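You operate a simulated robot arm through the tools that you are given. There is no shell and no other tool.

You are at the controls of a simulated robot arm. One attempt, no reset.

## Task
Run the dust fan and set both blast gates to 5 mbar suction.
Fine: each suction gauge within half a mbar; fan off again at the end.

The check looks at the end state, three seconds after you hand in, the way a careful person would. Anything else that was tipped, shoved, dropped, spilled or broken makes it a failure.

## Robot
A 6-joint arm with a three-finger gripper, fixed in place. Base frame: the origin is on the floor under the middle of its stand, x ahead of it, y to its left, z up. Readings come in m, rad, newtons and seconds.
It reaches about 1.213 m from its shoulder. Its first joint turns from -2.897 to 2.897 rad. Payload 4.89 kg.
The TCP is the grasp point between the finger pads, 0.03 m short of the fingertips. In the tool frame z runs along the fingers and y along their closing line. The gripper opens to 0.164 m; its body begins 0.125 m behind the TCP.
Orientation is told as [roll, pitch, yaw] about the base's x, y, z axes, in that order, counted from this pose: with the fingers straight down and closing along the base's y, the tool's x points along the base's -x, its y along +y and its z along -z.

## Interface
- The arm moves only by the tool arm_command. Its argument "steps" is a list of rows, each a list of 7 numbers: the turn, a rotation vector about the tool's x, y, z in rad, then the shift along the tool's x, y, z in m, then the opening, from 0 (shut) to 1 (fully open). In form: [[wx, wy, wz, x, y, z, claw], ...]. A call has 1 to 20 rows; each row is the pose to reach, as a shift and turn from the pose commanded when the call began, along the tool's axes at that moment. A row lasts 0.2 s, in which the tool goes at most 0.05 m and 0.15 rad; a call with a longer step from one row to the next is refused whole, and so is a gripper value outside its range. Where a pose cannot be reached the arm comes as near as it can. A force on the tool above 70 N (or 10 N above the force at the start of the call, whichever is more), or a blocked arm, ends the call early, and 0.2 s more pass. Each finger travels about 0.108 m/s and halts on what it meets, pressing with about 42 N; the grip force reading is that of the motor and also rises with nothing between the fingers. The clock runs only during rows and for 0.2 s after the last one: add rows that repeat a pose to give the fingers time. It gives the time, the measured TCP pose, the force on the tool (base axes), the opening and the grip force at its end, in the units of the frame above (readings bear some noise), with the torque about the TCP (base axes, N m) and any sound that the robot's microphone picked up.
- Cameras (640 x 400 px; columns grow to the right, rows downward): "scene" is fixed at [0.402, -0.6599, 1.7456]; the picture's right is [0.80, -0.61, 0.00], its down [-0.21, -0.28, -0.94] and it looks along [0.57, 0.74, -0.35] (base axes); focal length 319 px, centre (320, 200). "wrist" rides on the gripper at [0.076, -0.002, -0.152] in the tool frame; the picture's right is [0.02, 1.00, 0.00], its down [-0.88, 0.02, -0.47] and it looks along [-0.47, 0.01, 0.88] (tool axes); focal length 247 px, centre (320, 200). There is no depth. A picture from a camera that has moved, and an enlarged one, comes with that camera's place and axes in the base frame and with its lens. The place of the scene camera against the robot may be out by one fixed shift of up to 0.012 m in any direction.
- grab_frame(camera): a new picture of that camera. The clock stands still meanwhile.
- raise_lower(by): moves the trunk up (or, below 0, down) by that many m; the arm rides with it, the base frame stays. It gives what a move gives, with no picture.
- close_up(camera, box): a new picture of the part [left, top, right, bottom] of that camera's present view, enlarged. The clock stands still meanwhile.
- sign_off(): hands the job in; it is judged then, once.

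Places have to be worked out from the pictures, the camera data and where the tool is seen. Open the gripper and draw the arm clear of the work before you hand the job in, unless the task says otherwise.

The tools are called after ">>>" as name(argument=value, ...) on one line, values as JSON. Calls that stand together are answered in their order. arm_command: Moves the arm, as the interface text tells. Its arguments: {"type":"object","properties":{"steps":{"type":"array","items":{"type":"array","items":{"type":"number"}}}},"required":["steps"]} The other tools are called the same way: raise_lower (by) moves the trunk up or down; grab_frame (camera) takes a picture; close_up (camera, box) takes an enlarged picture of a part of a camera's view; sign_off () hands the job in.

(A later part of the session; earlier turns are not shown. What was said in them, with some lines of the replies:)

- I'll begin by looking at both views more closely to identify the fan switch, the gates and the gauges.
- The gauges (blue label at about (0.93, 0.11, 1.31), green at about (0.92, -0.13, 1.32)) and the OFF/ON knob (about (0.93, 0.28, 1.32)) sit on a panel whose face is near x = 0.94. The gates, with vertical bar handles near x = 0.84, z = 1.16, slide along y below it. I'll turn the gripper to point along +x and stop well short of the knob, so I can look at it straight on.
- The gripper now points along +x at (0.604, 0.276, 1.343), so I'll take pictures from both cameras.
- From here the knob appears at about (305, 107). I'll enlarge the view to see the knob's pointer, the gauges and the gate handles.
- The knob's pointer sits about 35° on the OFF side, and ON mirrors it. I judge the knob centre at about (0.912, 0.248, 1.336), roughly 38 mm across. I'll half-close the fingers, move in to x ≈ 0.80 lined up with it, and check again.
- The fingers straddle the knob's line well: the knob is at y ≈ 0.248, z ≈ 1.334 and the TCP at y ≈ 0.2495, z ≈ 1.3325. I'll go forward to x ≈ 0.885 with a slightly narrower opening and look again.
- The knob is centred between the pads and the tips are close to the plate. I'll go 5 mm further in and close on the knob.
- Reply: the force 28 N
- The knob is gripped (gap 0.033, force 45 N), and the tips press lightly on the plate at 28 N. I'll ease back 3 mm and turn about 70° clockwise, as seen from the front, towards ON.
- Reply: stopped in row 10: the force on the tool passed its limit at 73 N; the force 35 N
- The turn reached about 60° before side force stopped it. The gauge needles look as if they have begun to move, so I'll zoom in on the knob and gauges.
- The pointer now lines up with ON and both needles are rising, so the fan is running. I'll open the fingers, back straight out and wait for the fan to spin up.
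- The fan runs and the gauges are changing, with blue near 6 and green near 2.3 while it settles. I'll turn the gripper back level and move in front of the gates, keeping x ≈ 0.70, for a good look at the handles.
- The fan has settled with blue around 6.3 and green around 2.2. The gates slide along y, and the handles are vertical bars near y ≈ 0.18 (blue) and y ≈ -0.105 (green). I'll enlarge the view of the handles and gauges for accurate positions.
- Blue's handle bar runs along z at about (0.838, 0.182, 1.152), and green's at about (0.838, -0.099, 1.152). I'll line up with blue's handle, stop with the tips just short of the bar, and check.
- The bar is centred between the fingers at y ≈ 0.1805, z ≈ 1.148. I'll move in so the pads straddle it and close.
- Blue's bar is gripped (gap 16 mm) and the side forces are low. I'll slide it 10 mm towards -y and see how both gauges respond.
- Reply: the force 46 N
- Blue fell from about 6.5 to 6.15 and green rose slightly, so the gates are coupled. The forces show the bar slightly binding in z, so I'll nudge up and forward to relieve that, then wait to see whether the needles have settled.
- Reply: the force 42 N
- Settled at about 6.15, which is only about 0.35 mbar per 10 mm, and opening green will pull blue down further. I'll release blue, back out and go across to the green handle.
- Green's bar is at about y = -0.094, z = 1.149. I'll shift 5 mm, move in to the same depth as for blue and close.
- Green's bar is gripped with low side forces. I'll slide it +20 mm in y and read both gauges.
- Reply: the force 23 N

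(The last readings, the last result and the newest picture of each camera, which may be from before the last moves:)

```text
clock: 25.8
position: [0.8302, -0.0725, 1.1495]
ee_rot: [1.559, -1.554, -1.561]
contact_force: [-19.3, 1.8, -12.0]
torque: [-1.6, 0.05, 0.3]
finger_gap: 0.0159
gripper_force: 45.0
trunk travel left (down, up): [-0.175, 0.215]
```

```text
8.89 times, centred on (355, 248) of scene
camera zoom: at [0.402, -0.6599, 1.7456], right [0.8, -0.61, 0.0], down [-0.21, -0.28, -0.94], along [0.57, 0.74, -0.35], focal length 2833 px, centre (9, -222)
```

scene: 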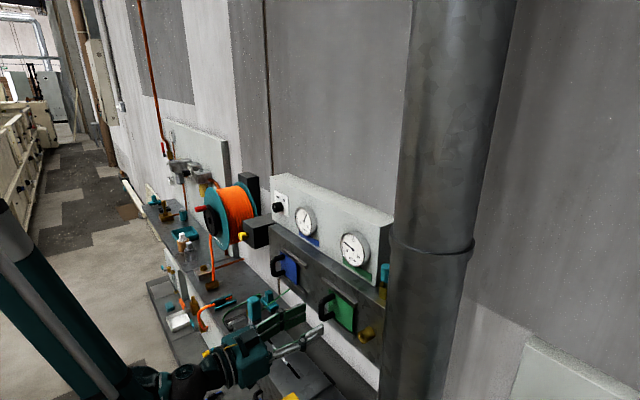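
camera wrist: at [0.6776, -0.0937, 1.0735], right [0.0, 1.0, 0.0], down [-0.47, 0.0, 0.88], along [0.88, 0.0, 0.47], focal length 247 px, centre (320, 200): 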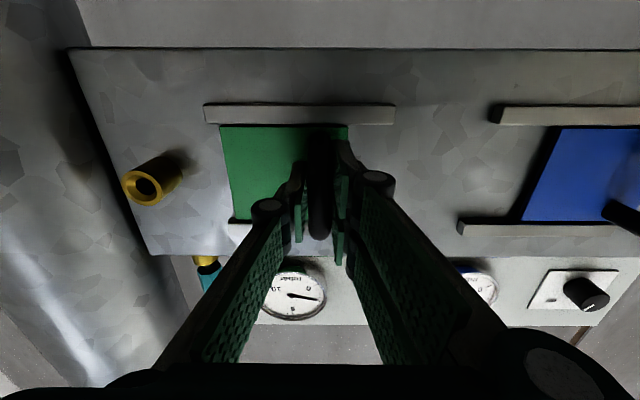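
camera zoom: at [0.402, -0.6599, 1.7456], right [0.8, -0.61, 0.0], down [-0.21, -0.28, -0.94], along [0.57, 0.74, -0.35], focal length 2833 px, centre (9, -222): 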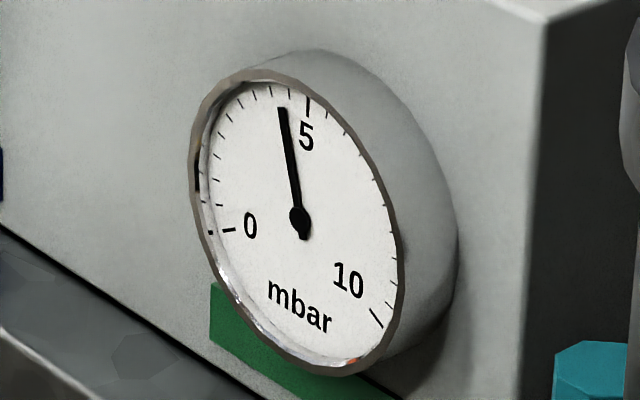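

Green is now about 4.25 and blue about 5.84. Closing blue will lift green a little, so I'll move green just 3 mm more and read again.

>>> arm_command(steps=[[0, 0, 0, 0, 0.0015, 0, 0.04], [0, 0, 0, 0, 0.003, 0, 0.04], [0, 0, 0, 0, 0.003, 0, 0.04], [0, 0, 0, 0, 0.003, 0, 0.04], [0, 0, 0, 0, 0.003, 0, 0.04], [0, 0, 0, 0, 0.003, 0, 0.04], [0, 0, 0, 0, 0.003, 0, 0.04]])

>>> close_up(camera="scene", box=[285, 200, 325, 240])

>>> close_up(camera="scene", box=[335, 225, 375, 270])

```text
clock: 27.4
position: [0.8319, -0.0696, 1.1487]
ee_rot: [1.545, -1.552, -1.55]
contact_force: [-25.6, -1.4, -28.3]
torque: [-1.63, 0.02, 0.22]
finger_gap: 0.0158
gripper_force: 45.1
trunk travel left (down, up): [-0.175, 0.215]
```

```text
10.00 times, centred on (305, 220) of scene
camera zoom: at [0.402, -0.6599, 1.7456], right [0.8, -0.61, 0.0], down [-0.21, -0.28, -0.94], along [0.57, 0.74, -0.35], focal length 3187 px, centre (470, 0)
```

zoom: 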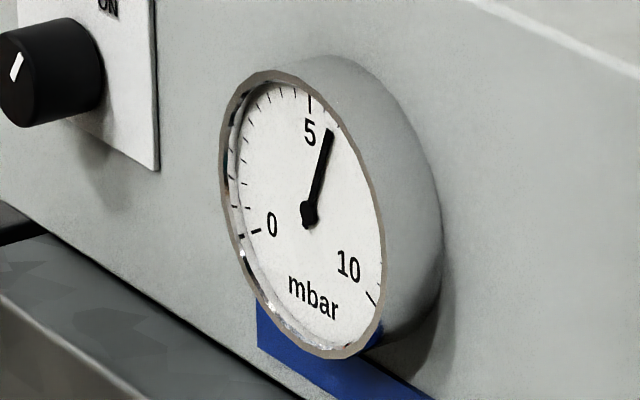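

```text
8.89 times, centred on (355, 248) of scene
camera zoom: at [0.402, -0.6599, 1.7456], right [0.8, -0.61, 0.0], down [-0.21, -0.28, -0.94], along [0.57, 0.74, -0.35], focal length 2833 px, centre (9, -222)
```

zoom: 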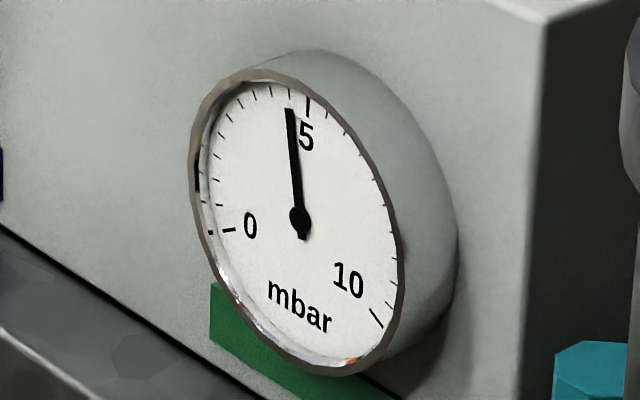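

Green is about 4.57 and blue 5.78. I'll release green and go back to blue's handle (about y = 0.1695) at the same depth and height, and grip it.

>>> arm_command(steps=[[0, 0, 0, 0, 0, 0, 0.2], [0, 0, 0, 0, 0, 0, 0.42], [0, 0, 0, 0, 0, 0, 0.42], [0, 0, 0, 0, 0, -0.025, 0.42], [0, 0, 0, 0, 0, -0.055, 0.42], [0, 0, 0, 0, 0.035, -0.06, 0.42], [0, 0, 0, 0, 0.08, -0.06, 0.42], [0, 0, 0, 0, 0.125, -0.06, 0.42], [0, 0, 0, 0, 0.17, -0.06, 0.42], [0, 0, 0, 0, 0.21, -0.06, 0.42], [0, 0, 0, 0, 0.239, -0.06, 0.42], [0, 0, 0, 0, 0.239, -0.06, 0.42]])

>>> grab_frame(camera="wrist")

>>> close_up(camera="scene", box=[335, 225, 375, 270])

```text
clock: 30.0
position: [0.7721, 0.1721, 1.1529]
ee_rot: [1.537, -1.554, -1.542]
contact_force: [0.6, -0.9, -0.2]
torque: [0.02, 0.03, -0.01]
finger_gap: 0.0689
gripper_force: 0.0
trunk travel left (down, up): [-0.175, 0.215]
```

```text
taken
camera wrist: at [0.6189, 0.1715, 1.0768], right [0.0, 1.0, 0.0], down [-0.47, 0.0, 0.88], along [0.88, 0.0, 0.47], focal length 247 px, centre (320, 200)
```

wrist: 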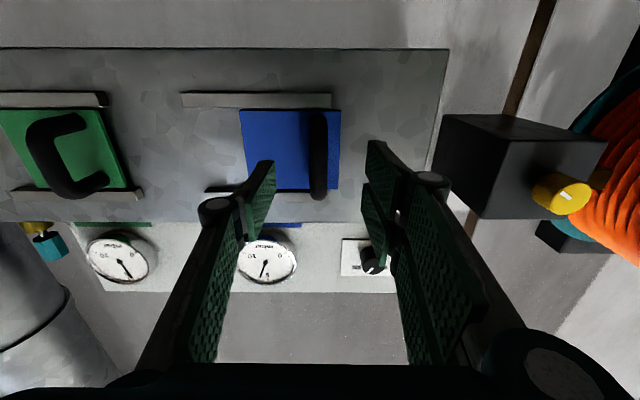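

```text
8.89 times, centred on (355, 248) of scene
camera zoom: at [0.402, -0.6599, 1.7456], right [0.8, -0.61, 0.0], down [-0.21, -0.28, -0.94], along [0.57, 0.74, -0.35], focal length 2833 px, centre (9, -222)
```

zoom: 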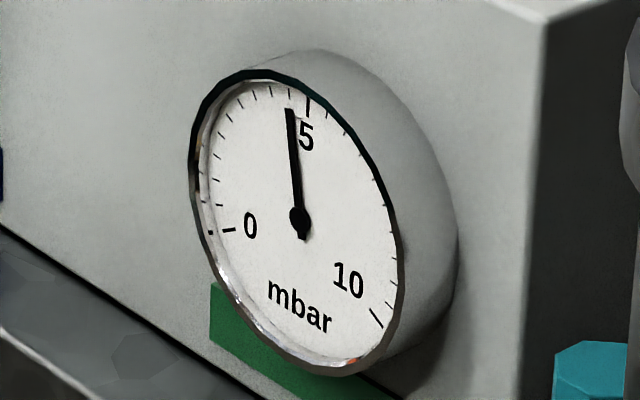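

Green held at about 4.57 after release. Blue's bar is at y ≈ 0.170; I'll move in, grip, and slide it 10 mm towards -y.

>>> arm_command(steps=[[0, 0, 0, 0.003, -0.002, 0.02, 0.42], [0, 0, 0, 0.003, -0.002, 0.045, 0.42], [0, 0, 0, 0.003, -0.002, 0.059, 0.42], [0, 0, 0, 0.003, -0.002, 0.059, 0.3], [0, 0, 0, 0.003, -0.002, 0.059, 0.2], [0, 0, 0, 0.003, -0.002, 0.059, 0.1], [0, 0, 0, 0.003, -0.002, 0.059, 0.04], [0, 0, 0, 0.003, -0.002, 0.059, 0.04], [0, 0, 0, 0.003, -0.005, 0.059, 0.04], [0, 0, 0, 0.003, -0.008, 0.059, 0.04], [0, 0, 0, 0.003, -0.012, 0.059, 0.04], [0, 0, 0, 0.003, -0.012, 0.059, 0.04], [0, 0, 0, 0.003, -0.012, 0.059, 0.04], [0, 0, 0, 0.003, -0.012, 0.059, 0.04], [0, 0, 0, 0.003, -0.012, 0.059, 0.04], [0, 0, 0, 0.003, -0.012, 0.059, 0.04]])

>>> close_up(camera="scene", box=[285, 200, 325, 240])

>>> close_up(camera="scene", box=[335, 225, 375, 270])

```text
clock: 33.4
position: [0.83, 0.1579, 1.1498]
ee_rot: [1.565, -1.553, -1.568]
contact_force: [13.7, 1.3, 27.2]
torque: [-1.63, 0.03, 0.21]
finger_gap: 0.016
gripper_force: 44.7
trunk travel left (down, up): [-0.175, 0.215]
```

```text
10.00 times, centred on (305, 220) of scene
camera zoom: at [0.402, -0.6599, 1.7456], right [0.8, -0.61, 0.0], down [-0.21, -0.28, -0.94], along [0.57, 0.74, -0.35], focal length 3187 px, centre (470, 0)
```

zoom: 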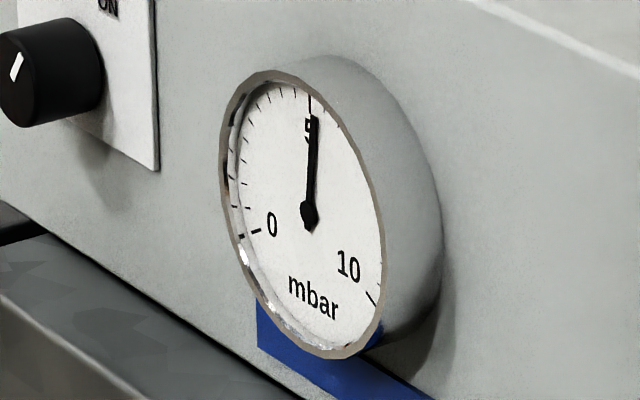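

```text
8.89 times, centred on (355, 248) of scene
camera zoom: at [0.402, -0.6599, 1.7456], right [0.8, -0.61, 0.0], down [-0.21, -0.28, -0.94], along [0.57, 0.74, -0.35], focal length 2833 px, centre (9, -222)
```

zoom: 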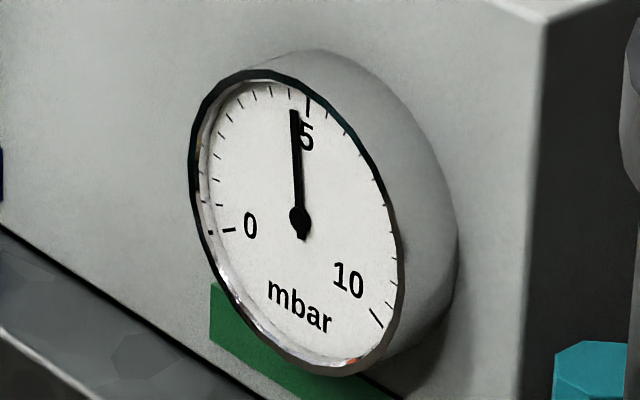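

Blue reads about 5.2 and green about 4.7. I'll nudge blue 2 mm more towards -y, then wait and read.

>>> arm_command(steps=[[0, 0, 0, 0, -0.001, 0, 0.04], [0, 0, 0, 0, -0.002, 0, 0.04], [0, 0, 0, 0, -0.002, 0, 0.04], [0, 0, 0, 0, -0.002, 0, 0.04], [0, 0, 0, 0, -0.002, 0, 0.04], [0, 0, 0, 0, -0.002, 0, 0.04]])

>>> close_up(camera="scene", box=[285, 200, 325, 240])

>>> close_up(camera="scene", box=[335, 225, 375, 270])

```text
clock: 34.8
position: [0.8306, 0.154, 1.1501]
ee_rot: [1.57, -1.554, -1.574]
contact_force: [21.5, 1.4, 41.1]
torque: [-1.6, -0.02, 0.21]
finger_gap: 0.0159
gripper_force: 44.8
trunk travel left (down, up): [-0.175, 0.215]
```

```text
10.00 times, centred on (305, 220) of scene
camera zoom: at [0.402, -0.6599, 1.7456], right [0.8, -0.61, 0.0], down [-0.21, -0.28, -0.94], along [0.57, 0.74, -0.35], focal length 3187 px, centre (470, 0)
```

zoom: 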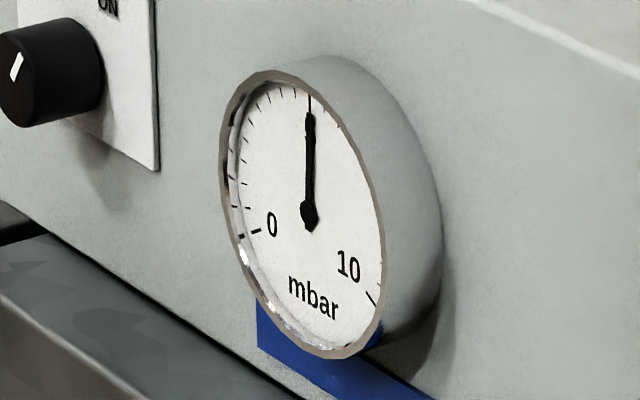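

```text
8.89 times, centred on (355, 248) of scene
camera zoom: at [0.402, -0.6599, 1.7456], right [0.8, -0.61, 0.0], down [-0.21, -0.28, -0.94], along [0.57, 0.74, -0.35], focal length 2833 px, centre (9, -222)
```

zoom: 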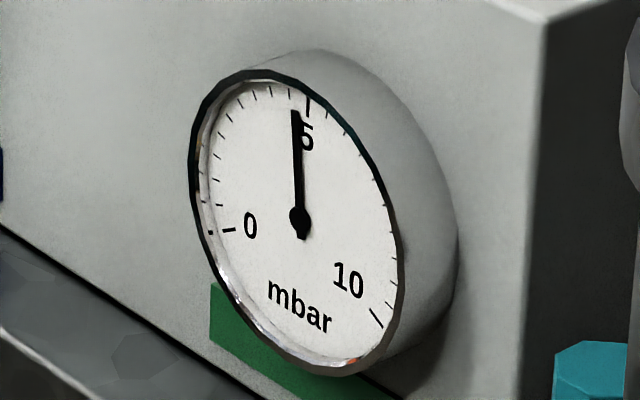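

Blue sits right at about 5.0–5.15 and green at about 4.75. Green deserves a small final nudge, so I'll release blue and move back in front of the green handle, then look at the gauges from the front as well.

>>> arm_command(steps=[[0, 0, 0, 0, 0, 0, 0.2], [0, 0, 0, 0, 0, 0, 0.42], [0, 0, 0, 0, 0, 0, 0.42], [0, 0, 0, 0, 0, -0.025, 0.42], [0, 0, 0, 0, 0, -0.055, 0.42], [0, 0, 0, 0, -0.03, -0.07, 0.42], [0, 0, 0, 0, -0.075, -0.07, 0.42], [0, 0, 0, 0, -0.12, -0.07, 0.42], [0, 0, 0, 0, -0.165, -0.07, 0.42], [0, 0, 0, 0, -0.205, -0.06, 0.42], [0, 0, 0, 0, -0.224, -0.06, 0.42], [0, 0, 0, 0, -0.224, -0.06, 0.42]])

>>> grab_frame(camera="wrist")

>>> close_up(camera="scene", box=[285, 200, 325, 240])

>>> close_up(camera="wrist", box=[250, 220, 370, 300])

```text
clock: 37.4
position: [0.77, -0.0707, 1.1465]
ee_rot: [1.535, -1.553, -1.535]
contact_force: [-0.5, 0.6, 0.1]
torque: [0.01, 0.0, 0.02]
finger_gap: 0.0688
gripper_force: 0.0
out of reach, approached as far as the arm can: row 9
trunk travel left (down, up): [-0.175, 0.215]
```

```text
taken
camera wrist: at [0.6186, -0.0694, 1.0706], right [0.0, 1.0, 0.0], down [-0.47, 0.0, 0.88], along [0.88, 0.0, 0.47], focal length 247 px, centre (320, 200)
```

wrist: 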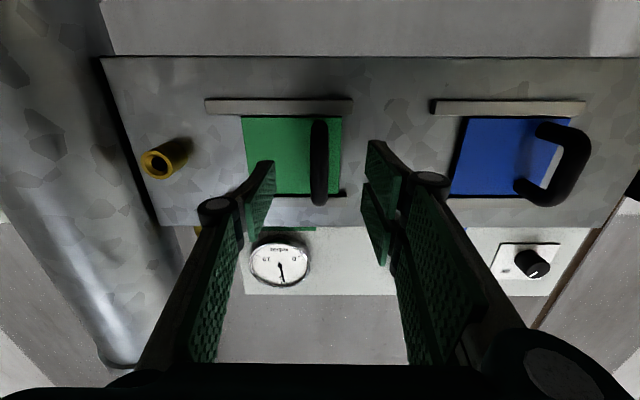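

```text
10.00 times, centred on (305, 220) of scene
camera zoom: at [0.402, -0.6599, 1.7456], right [0.8, -0.61, 0.0], down [-0.21, -0.28, -0.94], along [0.57, 0.74, -0.35], focal length 3187 px, centre (470, 0)
```

zoom: 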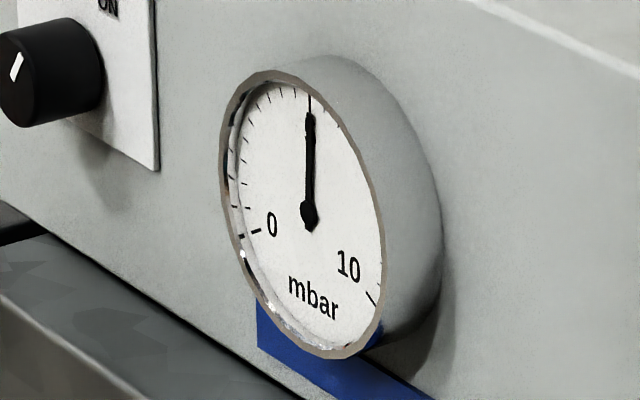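

```text
5.00 times, centred on (310, 260) of wrist
camera zoom: at [0.6186, -0.0694, 1.0706], right [0.0, 1.0, 0.0], down [-0.47, 0.0, 0.88], along [0.88, 0.0, 0.47], focal length 1235 px, centre (370, -100)
```

zoom: 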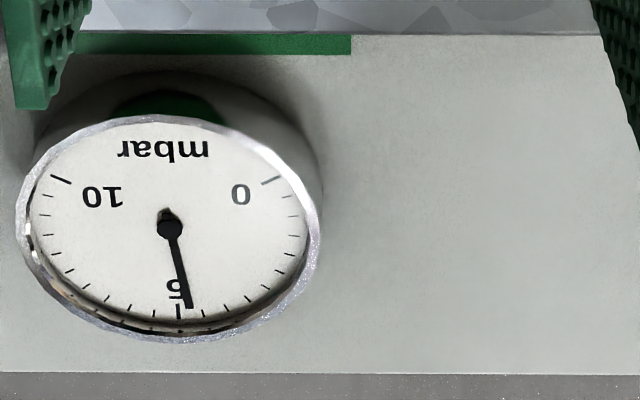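

The front view confirms green at about 4.75, and blue is still about 5.1 after release. I'll grip green's bar at y ≈ -0.071 and slide it 2.5 mm more.

>>> arm_command(steps=[[0, 0, 0, -0.003, 0, 0.02, 0.42], [0, 0, 0, -0.003, 0, 0.045, 0.42], [0, 0, 0, -0.003, 0, 0.06, 0.42], [0, 0, 0, -0.003, 0, 0.06, 0.3], [0, 0, 0, -0.003, 0, 0.06, 0.2], [0, 0, 0, -0.003, 0, 0.06, 0.1], [0, 0, 0, -0.003, 0, 0.06, 0.04], [0, 0, 0, -0.003, 0, 0.06, 0.04], [0, 0, 0, -0.003, 0.001, 0.06, 0.04], [0, 0, 0, -0.003, 0.002, 0.06, 0.04], [0, 0, 0, -0.003, 0.0025, 0.06, 0.04], [0, 0, 0, -0.003, 0.0025, 0.06, 0.04], [0, 0, 0, -0.003, 0.0025, 0.06, 0.04], [0, 0, 0, -0.003, 0.0025, 0.06, 0.04], [0, 0, 0, -0.003, 0.0025, 0.06, 0.04]])

>>> close_up(camera="scene", box=[285, 200, 325, 240])

>>> close_up(camera="scene", box=[335, 225, 375, 270])

```text
clock: 40.6
position: [0.8293, -0.0658, 1.15]
ee_rot: [1.552, -1.554, -1.556]
contact_force: [9.2, -0.8, 17.5]
torque: [-1.63, 0.01, 0.22]
finger_gap: 0.0162
gripper_force: 45.8
trunk travel left (down, up): [-0.175, 0.215]
```

```text
10.00 times, centred on (305, 220) of scene
camera zoom: at [0.402, -0.6599, 1.7456], right [0.8, -0.61, 0.0], down [-0.21, -0.28, -0.94], along [0.57, 0.74, -0.35], focal length 3187 px, centre (470, 0)
```

zoom: 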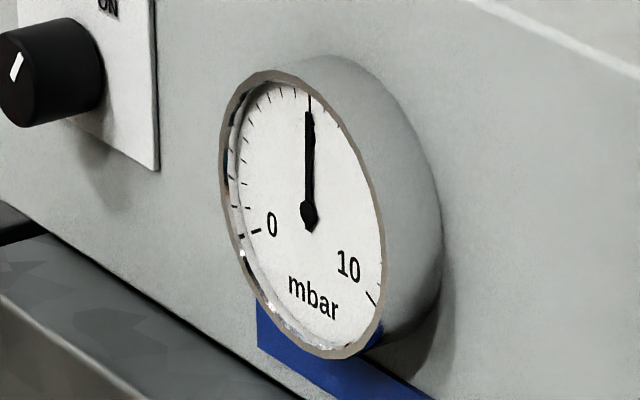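

```text
8.89 times, centred on (355, 248) of scene
camera zoom: at [0.402, -0.6599, 1.7456], right [0.8, -0.61, 0.0], down [-0.21, -0.28, -0.94], along [0.57, 0.74, -0.35], focal length 2833 px, centre (9, -222)
```

zoom: 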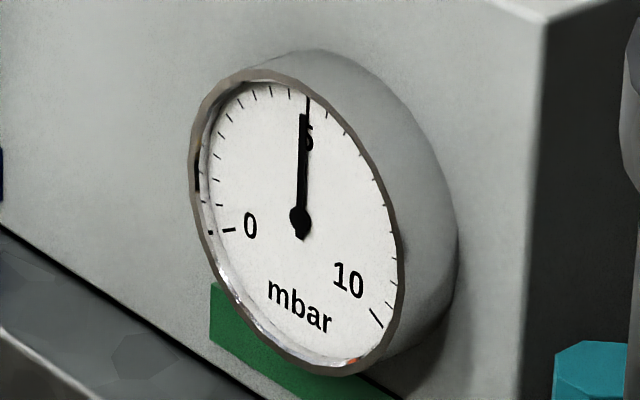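

Green is now about 5.0 and blue about 5.1, both well inside the tolerance. I'll release green, back straight out, then swing to in front of the knob with the gripper pre-rolled 60°, so that turning off is the reverse of the earlier turn.

>>> arm_command(steps=[[0, 0, 0, 0, 0, 0, 0.2], [0, 0, 0, 0, 0, 0, 0.42], [0, 0, 0, 0, 0, 0, 0.42], [0, 0, 0, 0, 0, -0.025, 0.42], [0, 0, 0, 0, 0, -0.06, 0.42], [0, 0, 0, 0, 0, -0.1, 0.42], [0, 0, 0.1156, -0.02, 0.035, -0.11, 0.42], [0, 0, 0.231, -0.04, 0.07, -0.11, 0.42], [0, 0, 0.347, -0.06, 0.105, -0.11, 0.42], [0, 0, 0.462, -0.08, 0.14, -0.11, 0.42], [0, 0, 0.578, -0.1, 0.175, -0.11, 0.42], [0, 0, 0.693, -0.12, 0.21, -0.11, 0.42], [0, 0, 0.809, -0.14, 0.245, -0.11, 0.42], [0, 0, 0.925, -0.16, 0.28, -0.11, 0.42], [0, 0, 1.04, -0.1805, 0.3155, -0.11, 0.42], [0, 0, 1.04, -0.1805, 0.3155, -0.11, 0.42]])

>>> grab_frame(camera="wrist")

>>> close_up(camera="scene", box=[285, 200, 325, 240])

>>> close_up(camera="scene", box=[335, 225, 375, 270])

>>> grab_frame(camera="scene")

```text
clock: 44.0
position: [0.7207, 0.2474, 1.3369]
ee_rot: [1.571, -0.511, -1.573]
contact_force: [0.0, -0.3, -0.1]
torque: [0.0, 0.0, -0.01]
finger_gap: 0.0689
gripper_force: 0.0
out of reach, approached as far as the arm can: row 6
trunk travel left (down, up): [-0.175, 0.215]
```

```text
taken
camera wrist: at [0.5682, 0.3131, 1.2984], right [0.0, 0.51, 0.86], down [-0.48, -0.76, 0.45], along [0.88, -0.41, 0.24], focal length 247 px, centre (320, 200)
```

wrist: 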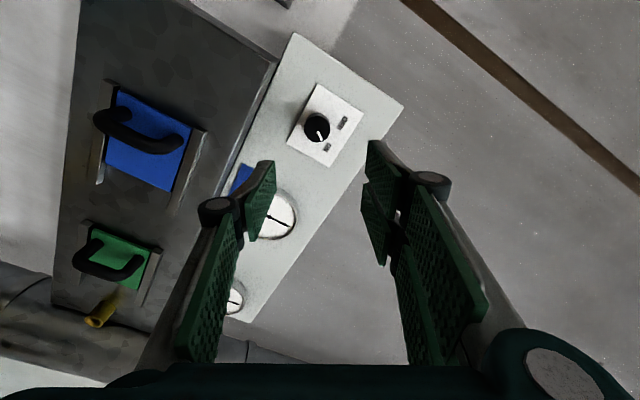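

```text
10.00 times, centred on (305, 220) of scene
camera zoom: at [0.402, -0.6599, 1.7456], right [0.8, -0.61, 0.0], down [-0.21, -0.28, -0.94], along [0.57, 0.74, -0.35], focal length 3187 px, centre (470, 0)
```

zoom: 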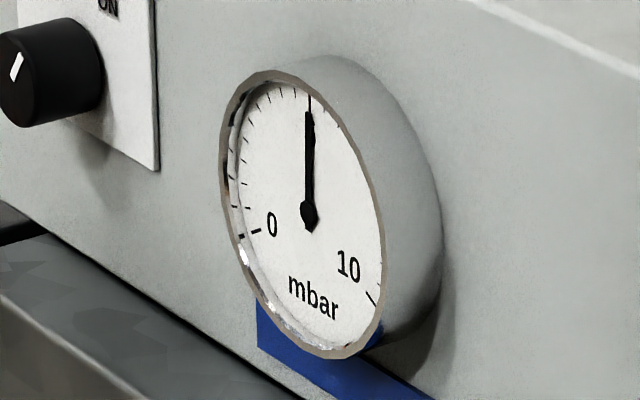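

```text
8.89 times, centred on (355, 248) of scene
camera zoom: at [0.402, -0.6599, 1.7456], right [0.8, -0.61, 0.0], down [-0.21, -0.28, -0.94], along [0.57, 0.74, -0.35], focal length 2833 px, centre (9, -222)
```

zoom: 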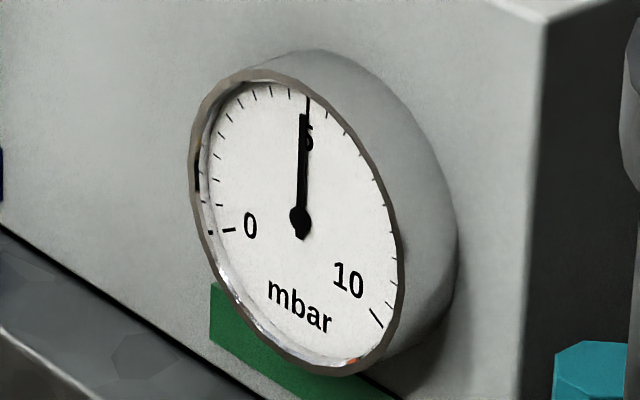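

```text
taken
```

scene: 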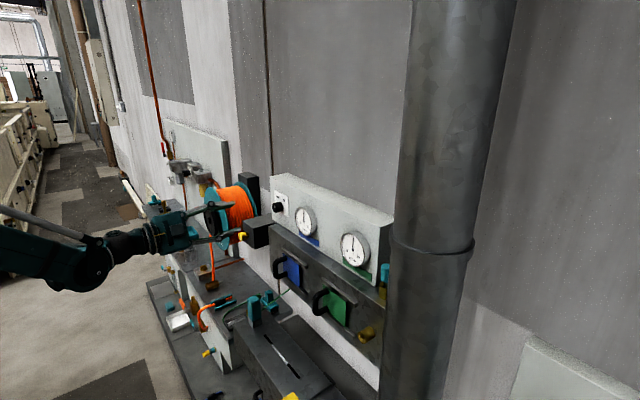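

Both gauges still read about 5 after release. The knob projects to about y = 0.249, z = 1.331, so I'll correct by a few millimetres, move in to x ≈ 0.885 and grip it.

>>> arm_command(steps=[[0, 0, 0, 0.0045, -0.0022, 0.04, 0.42], [0, 0, 0, 0.0045, -0.0022, 0.08, 0.42], [0, 0, 0, 0.0045, -0.0022, 0.12, 0.42], [0, 0, 0, 0.0045, -0.0022, 0.15, 0.42], [0, 0, 0, 0.0045, -0.0022, 0.1645, 0.42], [0, 0, 0, 0.0045, -0.0022, 0.1645, 0.42]])

>>> grab_frame(camera="wrist")

>>> close_up(camera="scene", box=[220, 170, 320, 240])

```text
clock: 45.4
position: [0.8854, 0.2476, 1.3295]
ee_rot: [1.571, -0.514, -1.575]
contact_force: [0.6, 0.7, -0.2]
torque: [0.03, 0.01, -0.01]
finger_gap: 0.0689
gripper_force: 0.1
trunk travel left (down, up): [-0.175, 0.215]
```

```text
taken
camera wrist: at [0.733, 0.3139, 1.2925], right [0.0, 0.51, 0.86], down [-0.48, -0.76, 0.45], along [0.88, -0.41, 0.24], focal length 247 px, centre (320, 200)
```

wrist: 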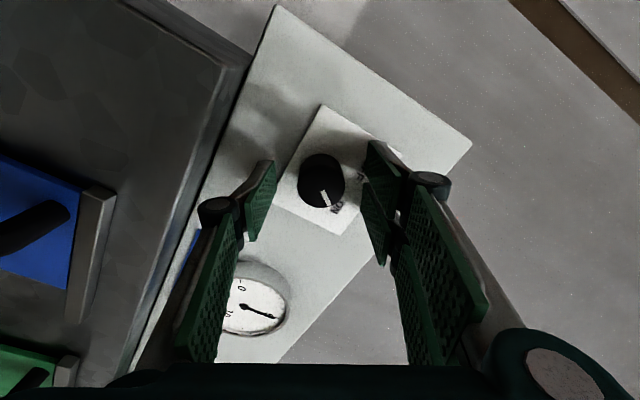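

```text
5.71 times, centred on (270, 205) of scene
camera zoom: at [0.402, -0.6599, 1.7456], right [0.8, -0.61, 0.0], down [-0.21, -0.28, -0.94], along [0.57, 0.74, -0.35], focal length 1821 px, centre (606, 171)
```

zoom: 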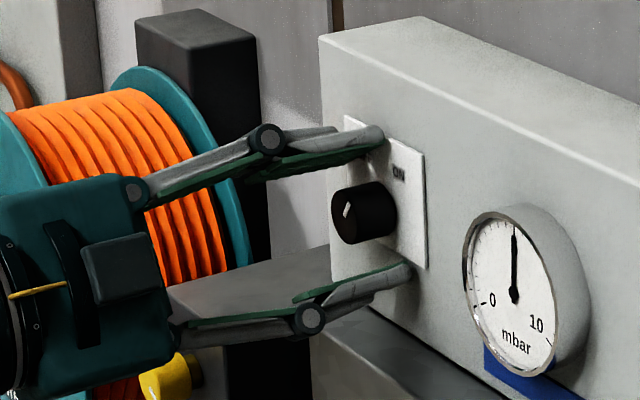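

The knob is centred between the tips. I'll make a 2 mm correction based on where it settled in the earlier grip, then close.

>>> arm_command(steps=[[0, 0, 0, 0.001, 0.0018, 0, 0.42], [0, 0, 0, 0.001, 0.0018, 0, 0.3], [0, 0, 0, 0.001, 0.0018, 0, 0.2], [0, 0, 0, 0.001, 0.0018, 0, 0.1], [0, 0, 0, 0.001, 0.0018, 0, 0.1]])

>>> grab_frame(camera="wrist")

```text
clock: 46.6
position: [0.8848, 0.2482, 1.3308]
ee_rot: [1.569, -0.512, -1.574]
contact_force: [-12.2, -13.6, -30.6]
torque: [-0.01, 0.77, -0.56]
finger_gap: 0.0331
gripper_force: 44.6
trunk travel left (down, up): [-0.175, 0.215]
```

```text
taken
camera wrist: at [0.7329, 0.3148, 1.293], right [0.0, 0.51, 0.86], down [-0.48, -0.76, 0.45], along [0.88, -0.41, 0.24], focal length 247 px, centre (320, 200)
```

wrist: 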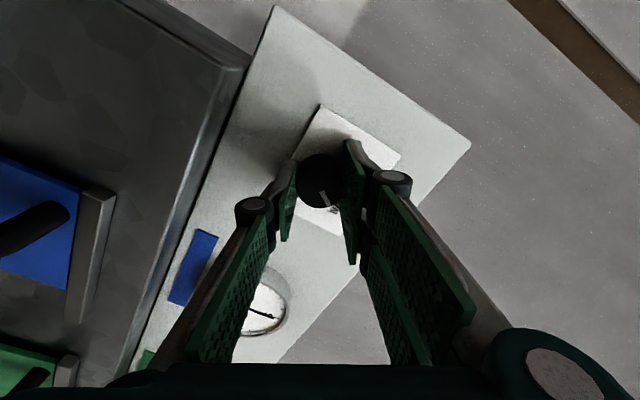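

The knob is gripped, and the side force shows the TCP is about 0.6 mm too high along the closing line. I'll turn about 63° counterclockwise back to OFF while easing the TCP along with the knob centre, so side force does not build up.

>>> arm_command(steps=[[0, 0, 0, 0, -0.0006, -0.001, 0.1], [0, 0, -0.11, 0.0001, -0.0004, -0.001, 0.1], [0, 0, -0.22, 0.0002, -0.0002, -0.001, 0.1], [0, 0, -0.33, 0.0003, 0, -0.001, 0.1], [0, 0, -0.44, 0.0004, 0.0002, -0.001, 0.1], [0, 0, -0.55, 0.0005, 0.0004, -0.001, 0.1], [0, 0, -0.66, 0.0006, 0.0006, -0.001, 0.1], [0, 0, -0.77, 0.0007, 0.0007, -0.001, 0.1], [0, 0, -0.88, 0.0008, 0.0008, -0.001, 0.1], [0, 0, -0.99, 0.0009, 0.0009, -0.001, 0.1], [0, 0, -1.1, 0.0009, 0.001, -0.001, 0.1], [0, 0, -1.1, 0.0009, 0.001, -0.001, 0.1]])

>>> grab_frame(camera="wrist")

>>> close_up(camera="scene", box=[220, 170, 380, 280])

```text
clock: 49.2
position: [0.8844, 0.2509, 1.3312]
ee_rot: [-1.532, -1.53, 1.526]
contact_force: [32.2, -18.2, 8.6]
torque: [-0.08, -0.32, -0.39]
finger_gap: 0.0327
gripper_force: 45.2
trunk travel left (down, up): [-0.175, 0.215]
```

```text
taken
camera wrist: at [0.7324, 0.2454, 1.2566], right [0.0, 1.0, -0.06], down [-0.47, 0.06, 0.88], along [0.88, 0.03, 0.47], focal length 247 px, centre (320, 200)
```

wrist: 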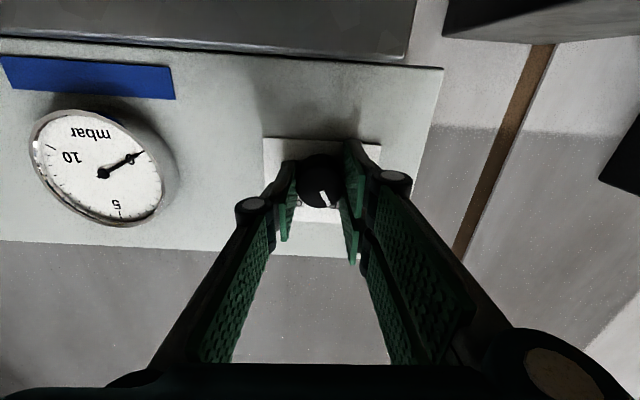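

```text
3.64 times, centred on (300, 225) of scene
camera zoom: at [0.402, -0.6599, 1.7456], right [0.8, -0.61, 0.0], down [-0.21, -0.28, -0.94], along [0.57, 0.74, -0.35], focal length 1159 px, centre (393, 109)
```

zoom: 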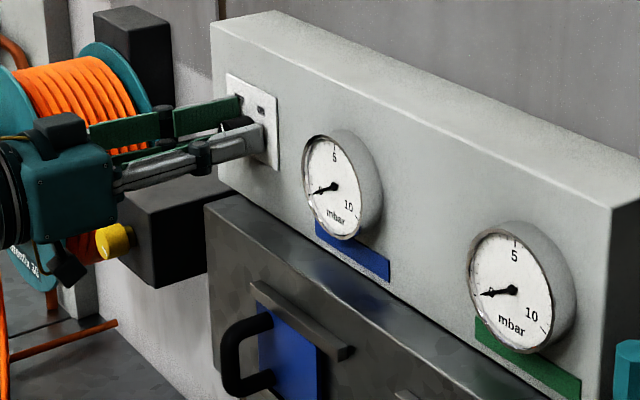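

Both gauges have fallen to 0, so the fan is off. I'll open the fingers, back straight out and check the pointer against the OFF mark.

>>> arm_command(steps=[[0, 0, 0, 0, 0, 0, 0.25], [0, 0, 0, 0, 0, 0, 0.42], [0, 0, 0, 0, 0, 0, 0.42], [0, 0, 0, 0, 0, -0.02, 0.42], [0, 0, 0, 0, 0, -0.06, 0.42], [0, 0, 0, 0, 0, -0.1, 0.42], [0, 0, 0, 0, 0, -0.14, 0.42], [0, 0, 0, 0, 0, -0.14, 0.42]])

>>> grab_frame(camera="wrist")

>>> close_up(camera="wrist", box=[270, 80, 370, 170])

>>> close_up(camera="scene", box=[260, 190, 400, 340])

```text
clock: 51.0
position: [0.7427, 0.2524, 1.3343]
ee_rot: [-1.565, -1.528, 1.563]
contact_force: [-1.4, 0.4, -1.3]
torque: [0.01, 0.04, 0.06]
finger_gap: 0.0689
gripper_force: 0.1
trunk travel left (down, up): [-0.175, 0.215]
```

```text
taken
camera wrist: at [0.5895, 0.2476, 1.2591], right [0.0, 1.0, -0.06], down [-0.47, 0.06, 0.88], along [0.88, 0.03, 0.47], focal length 247 px, centre (320, 200)
```

wrist: 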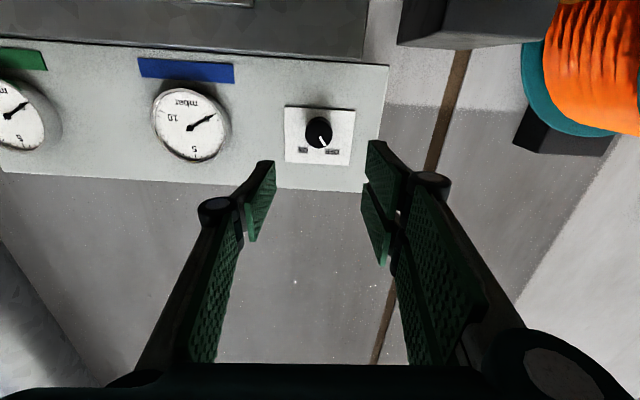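

```text
4.44 times, centred on (320, 125) of wrist
camera zoom: at [0.5895, 0.2476, 1.2591], right [0.0, 1.0, -0.06], down [-0.47, 0.06, 0.88], along [0.88, 0.03, 0.47], focal length 1098 px, centre (320, 533)
```

zoom: 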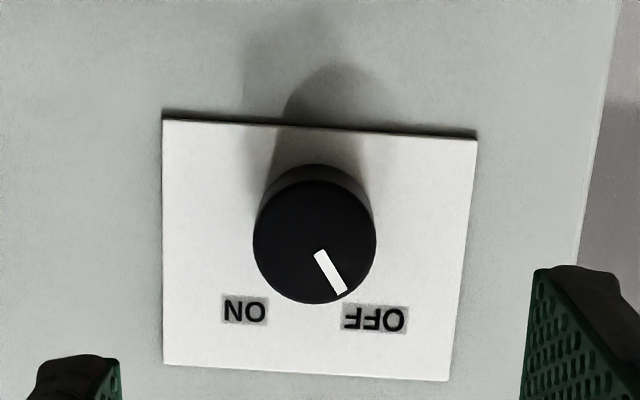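

```text
2.67 times, centred on (330, 265) of scene
camera zoom: at [0.402, -0.6599, 1.7456], right [0.8, -0.61, 0.0], down [-0.21, -0.28, -0.94], along [0.57, 0.74, -0.35], focal length 850 px, centre (293, 27)
```

zoom: 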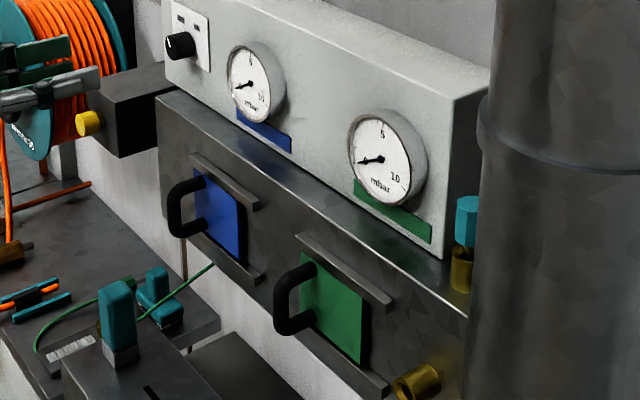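

The pointer is back at its original OFF angle, both gauges are at 0, and the gates stand where I set them. I'll draw the arm well back, open the gripper fully and do a last check of the whole scene.

>>> arm_command(steps=[[0, 0, 0, 0, 0, -0.03, 0.5], [0, 0, 0, 0, 0, -0.07, 0.7], [0, 0, 0, 0, 0, -0.11, 0.9], [0, 0, 0, 0, 0, -0.14, 1], [0, 0, 0, -0.03, 0, -0.17, 1], [0, 0, 0, -0.07, 0, -0.18, 1], [0, 0, 0, -0.1, 0, -0.18, 1], [0, 0, 0, -0.1, 0, -0.18, 1]])

>>> grab_frame(camera="scene")

>>> grab_frame(camera="wrist")

```text
clock: 52.8
position: [0.5626, 0.2556, 1.4321]
ee_rot: [-1.562, -1.53, 1.559]
contact_force: [-0.2, -0.5, -0.1]
torque: [0.03, 0.01, 0.02]
finger_gap: 0.1643
gripper_force: 0.1
trunk travel left (down, up): [-0.175, 0.215]
```

```text
taken
```

scene: 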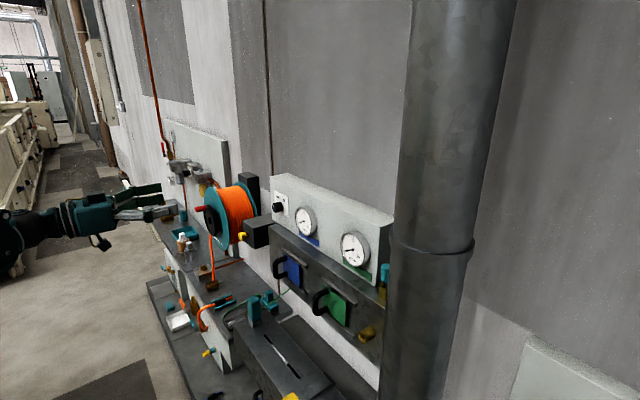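

```text
taken
camera wrist: at [0.4103, 0.2505, 1.357], right [0.0, 1.0, -0.06], down [-0.47, 0.06, 0.88], along [0.88, 0.03, 0.47], focal length 247 px, centre (320, 200)
```

wrist: 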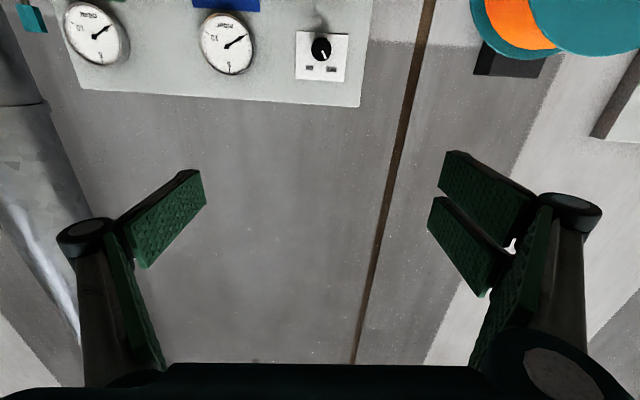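

The arm is clear with the gripper open, the fan is off and nothing else has been disturbed. The gates are set so that both gauges read about 5 mbar (blue 5.1, green 5.0) with the fan running, so I'm handing in.

>>> sign_off()

```text
The job is handed in.
```

I ran the dust fan, set both blast gates close to 5 mbar and switched the fan off again. The job is handed in, but no result came back.

- **Gates:** my last readings with the fan running were about 5.1 mbar on blue and 5.0 mbar on green. Both held after I let go of the handles.
- **Fan:** the knob is back on OFF at its original angle, and both gauges have dropped to 0.
- **Surroundings:** the arm is drawn back with the gripper open. Nothing else looked moved in the final pictures.

I read the gauges from the camera pictures. From how repeat readings agreed, I expect them to be good to about 0.1 mbar.
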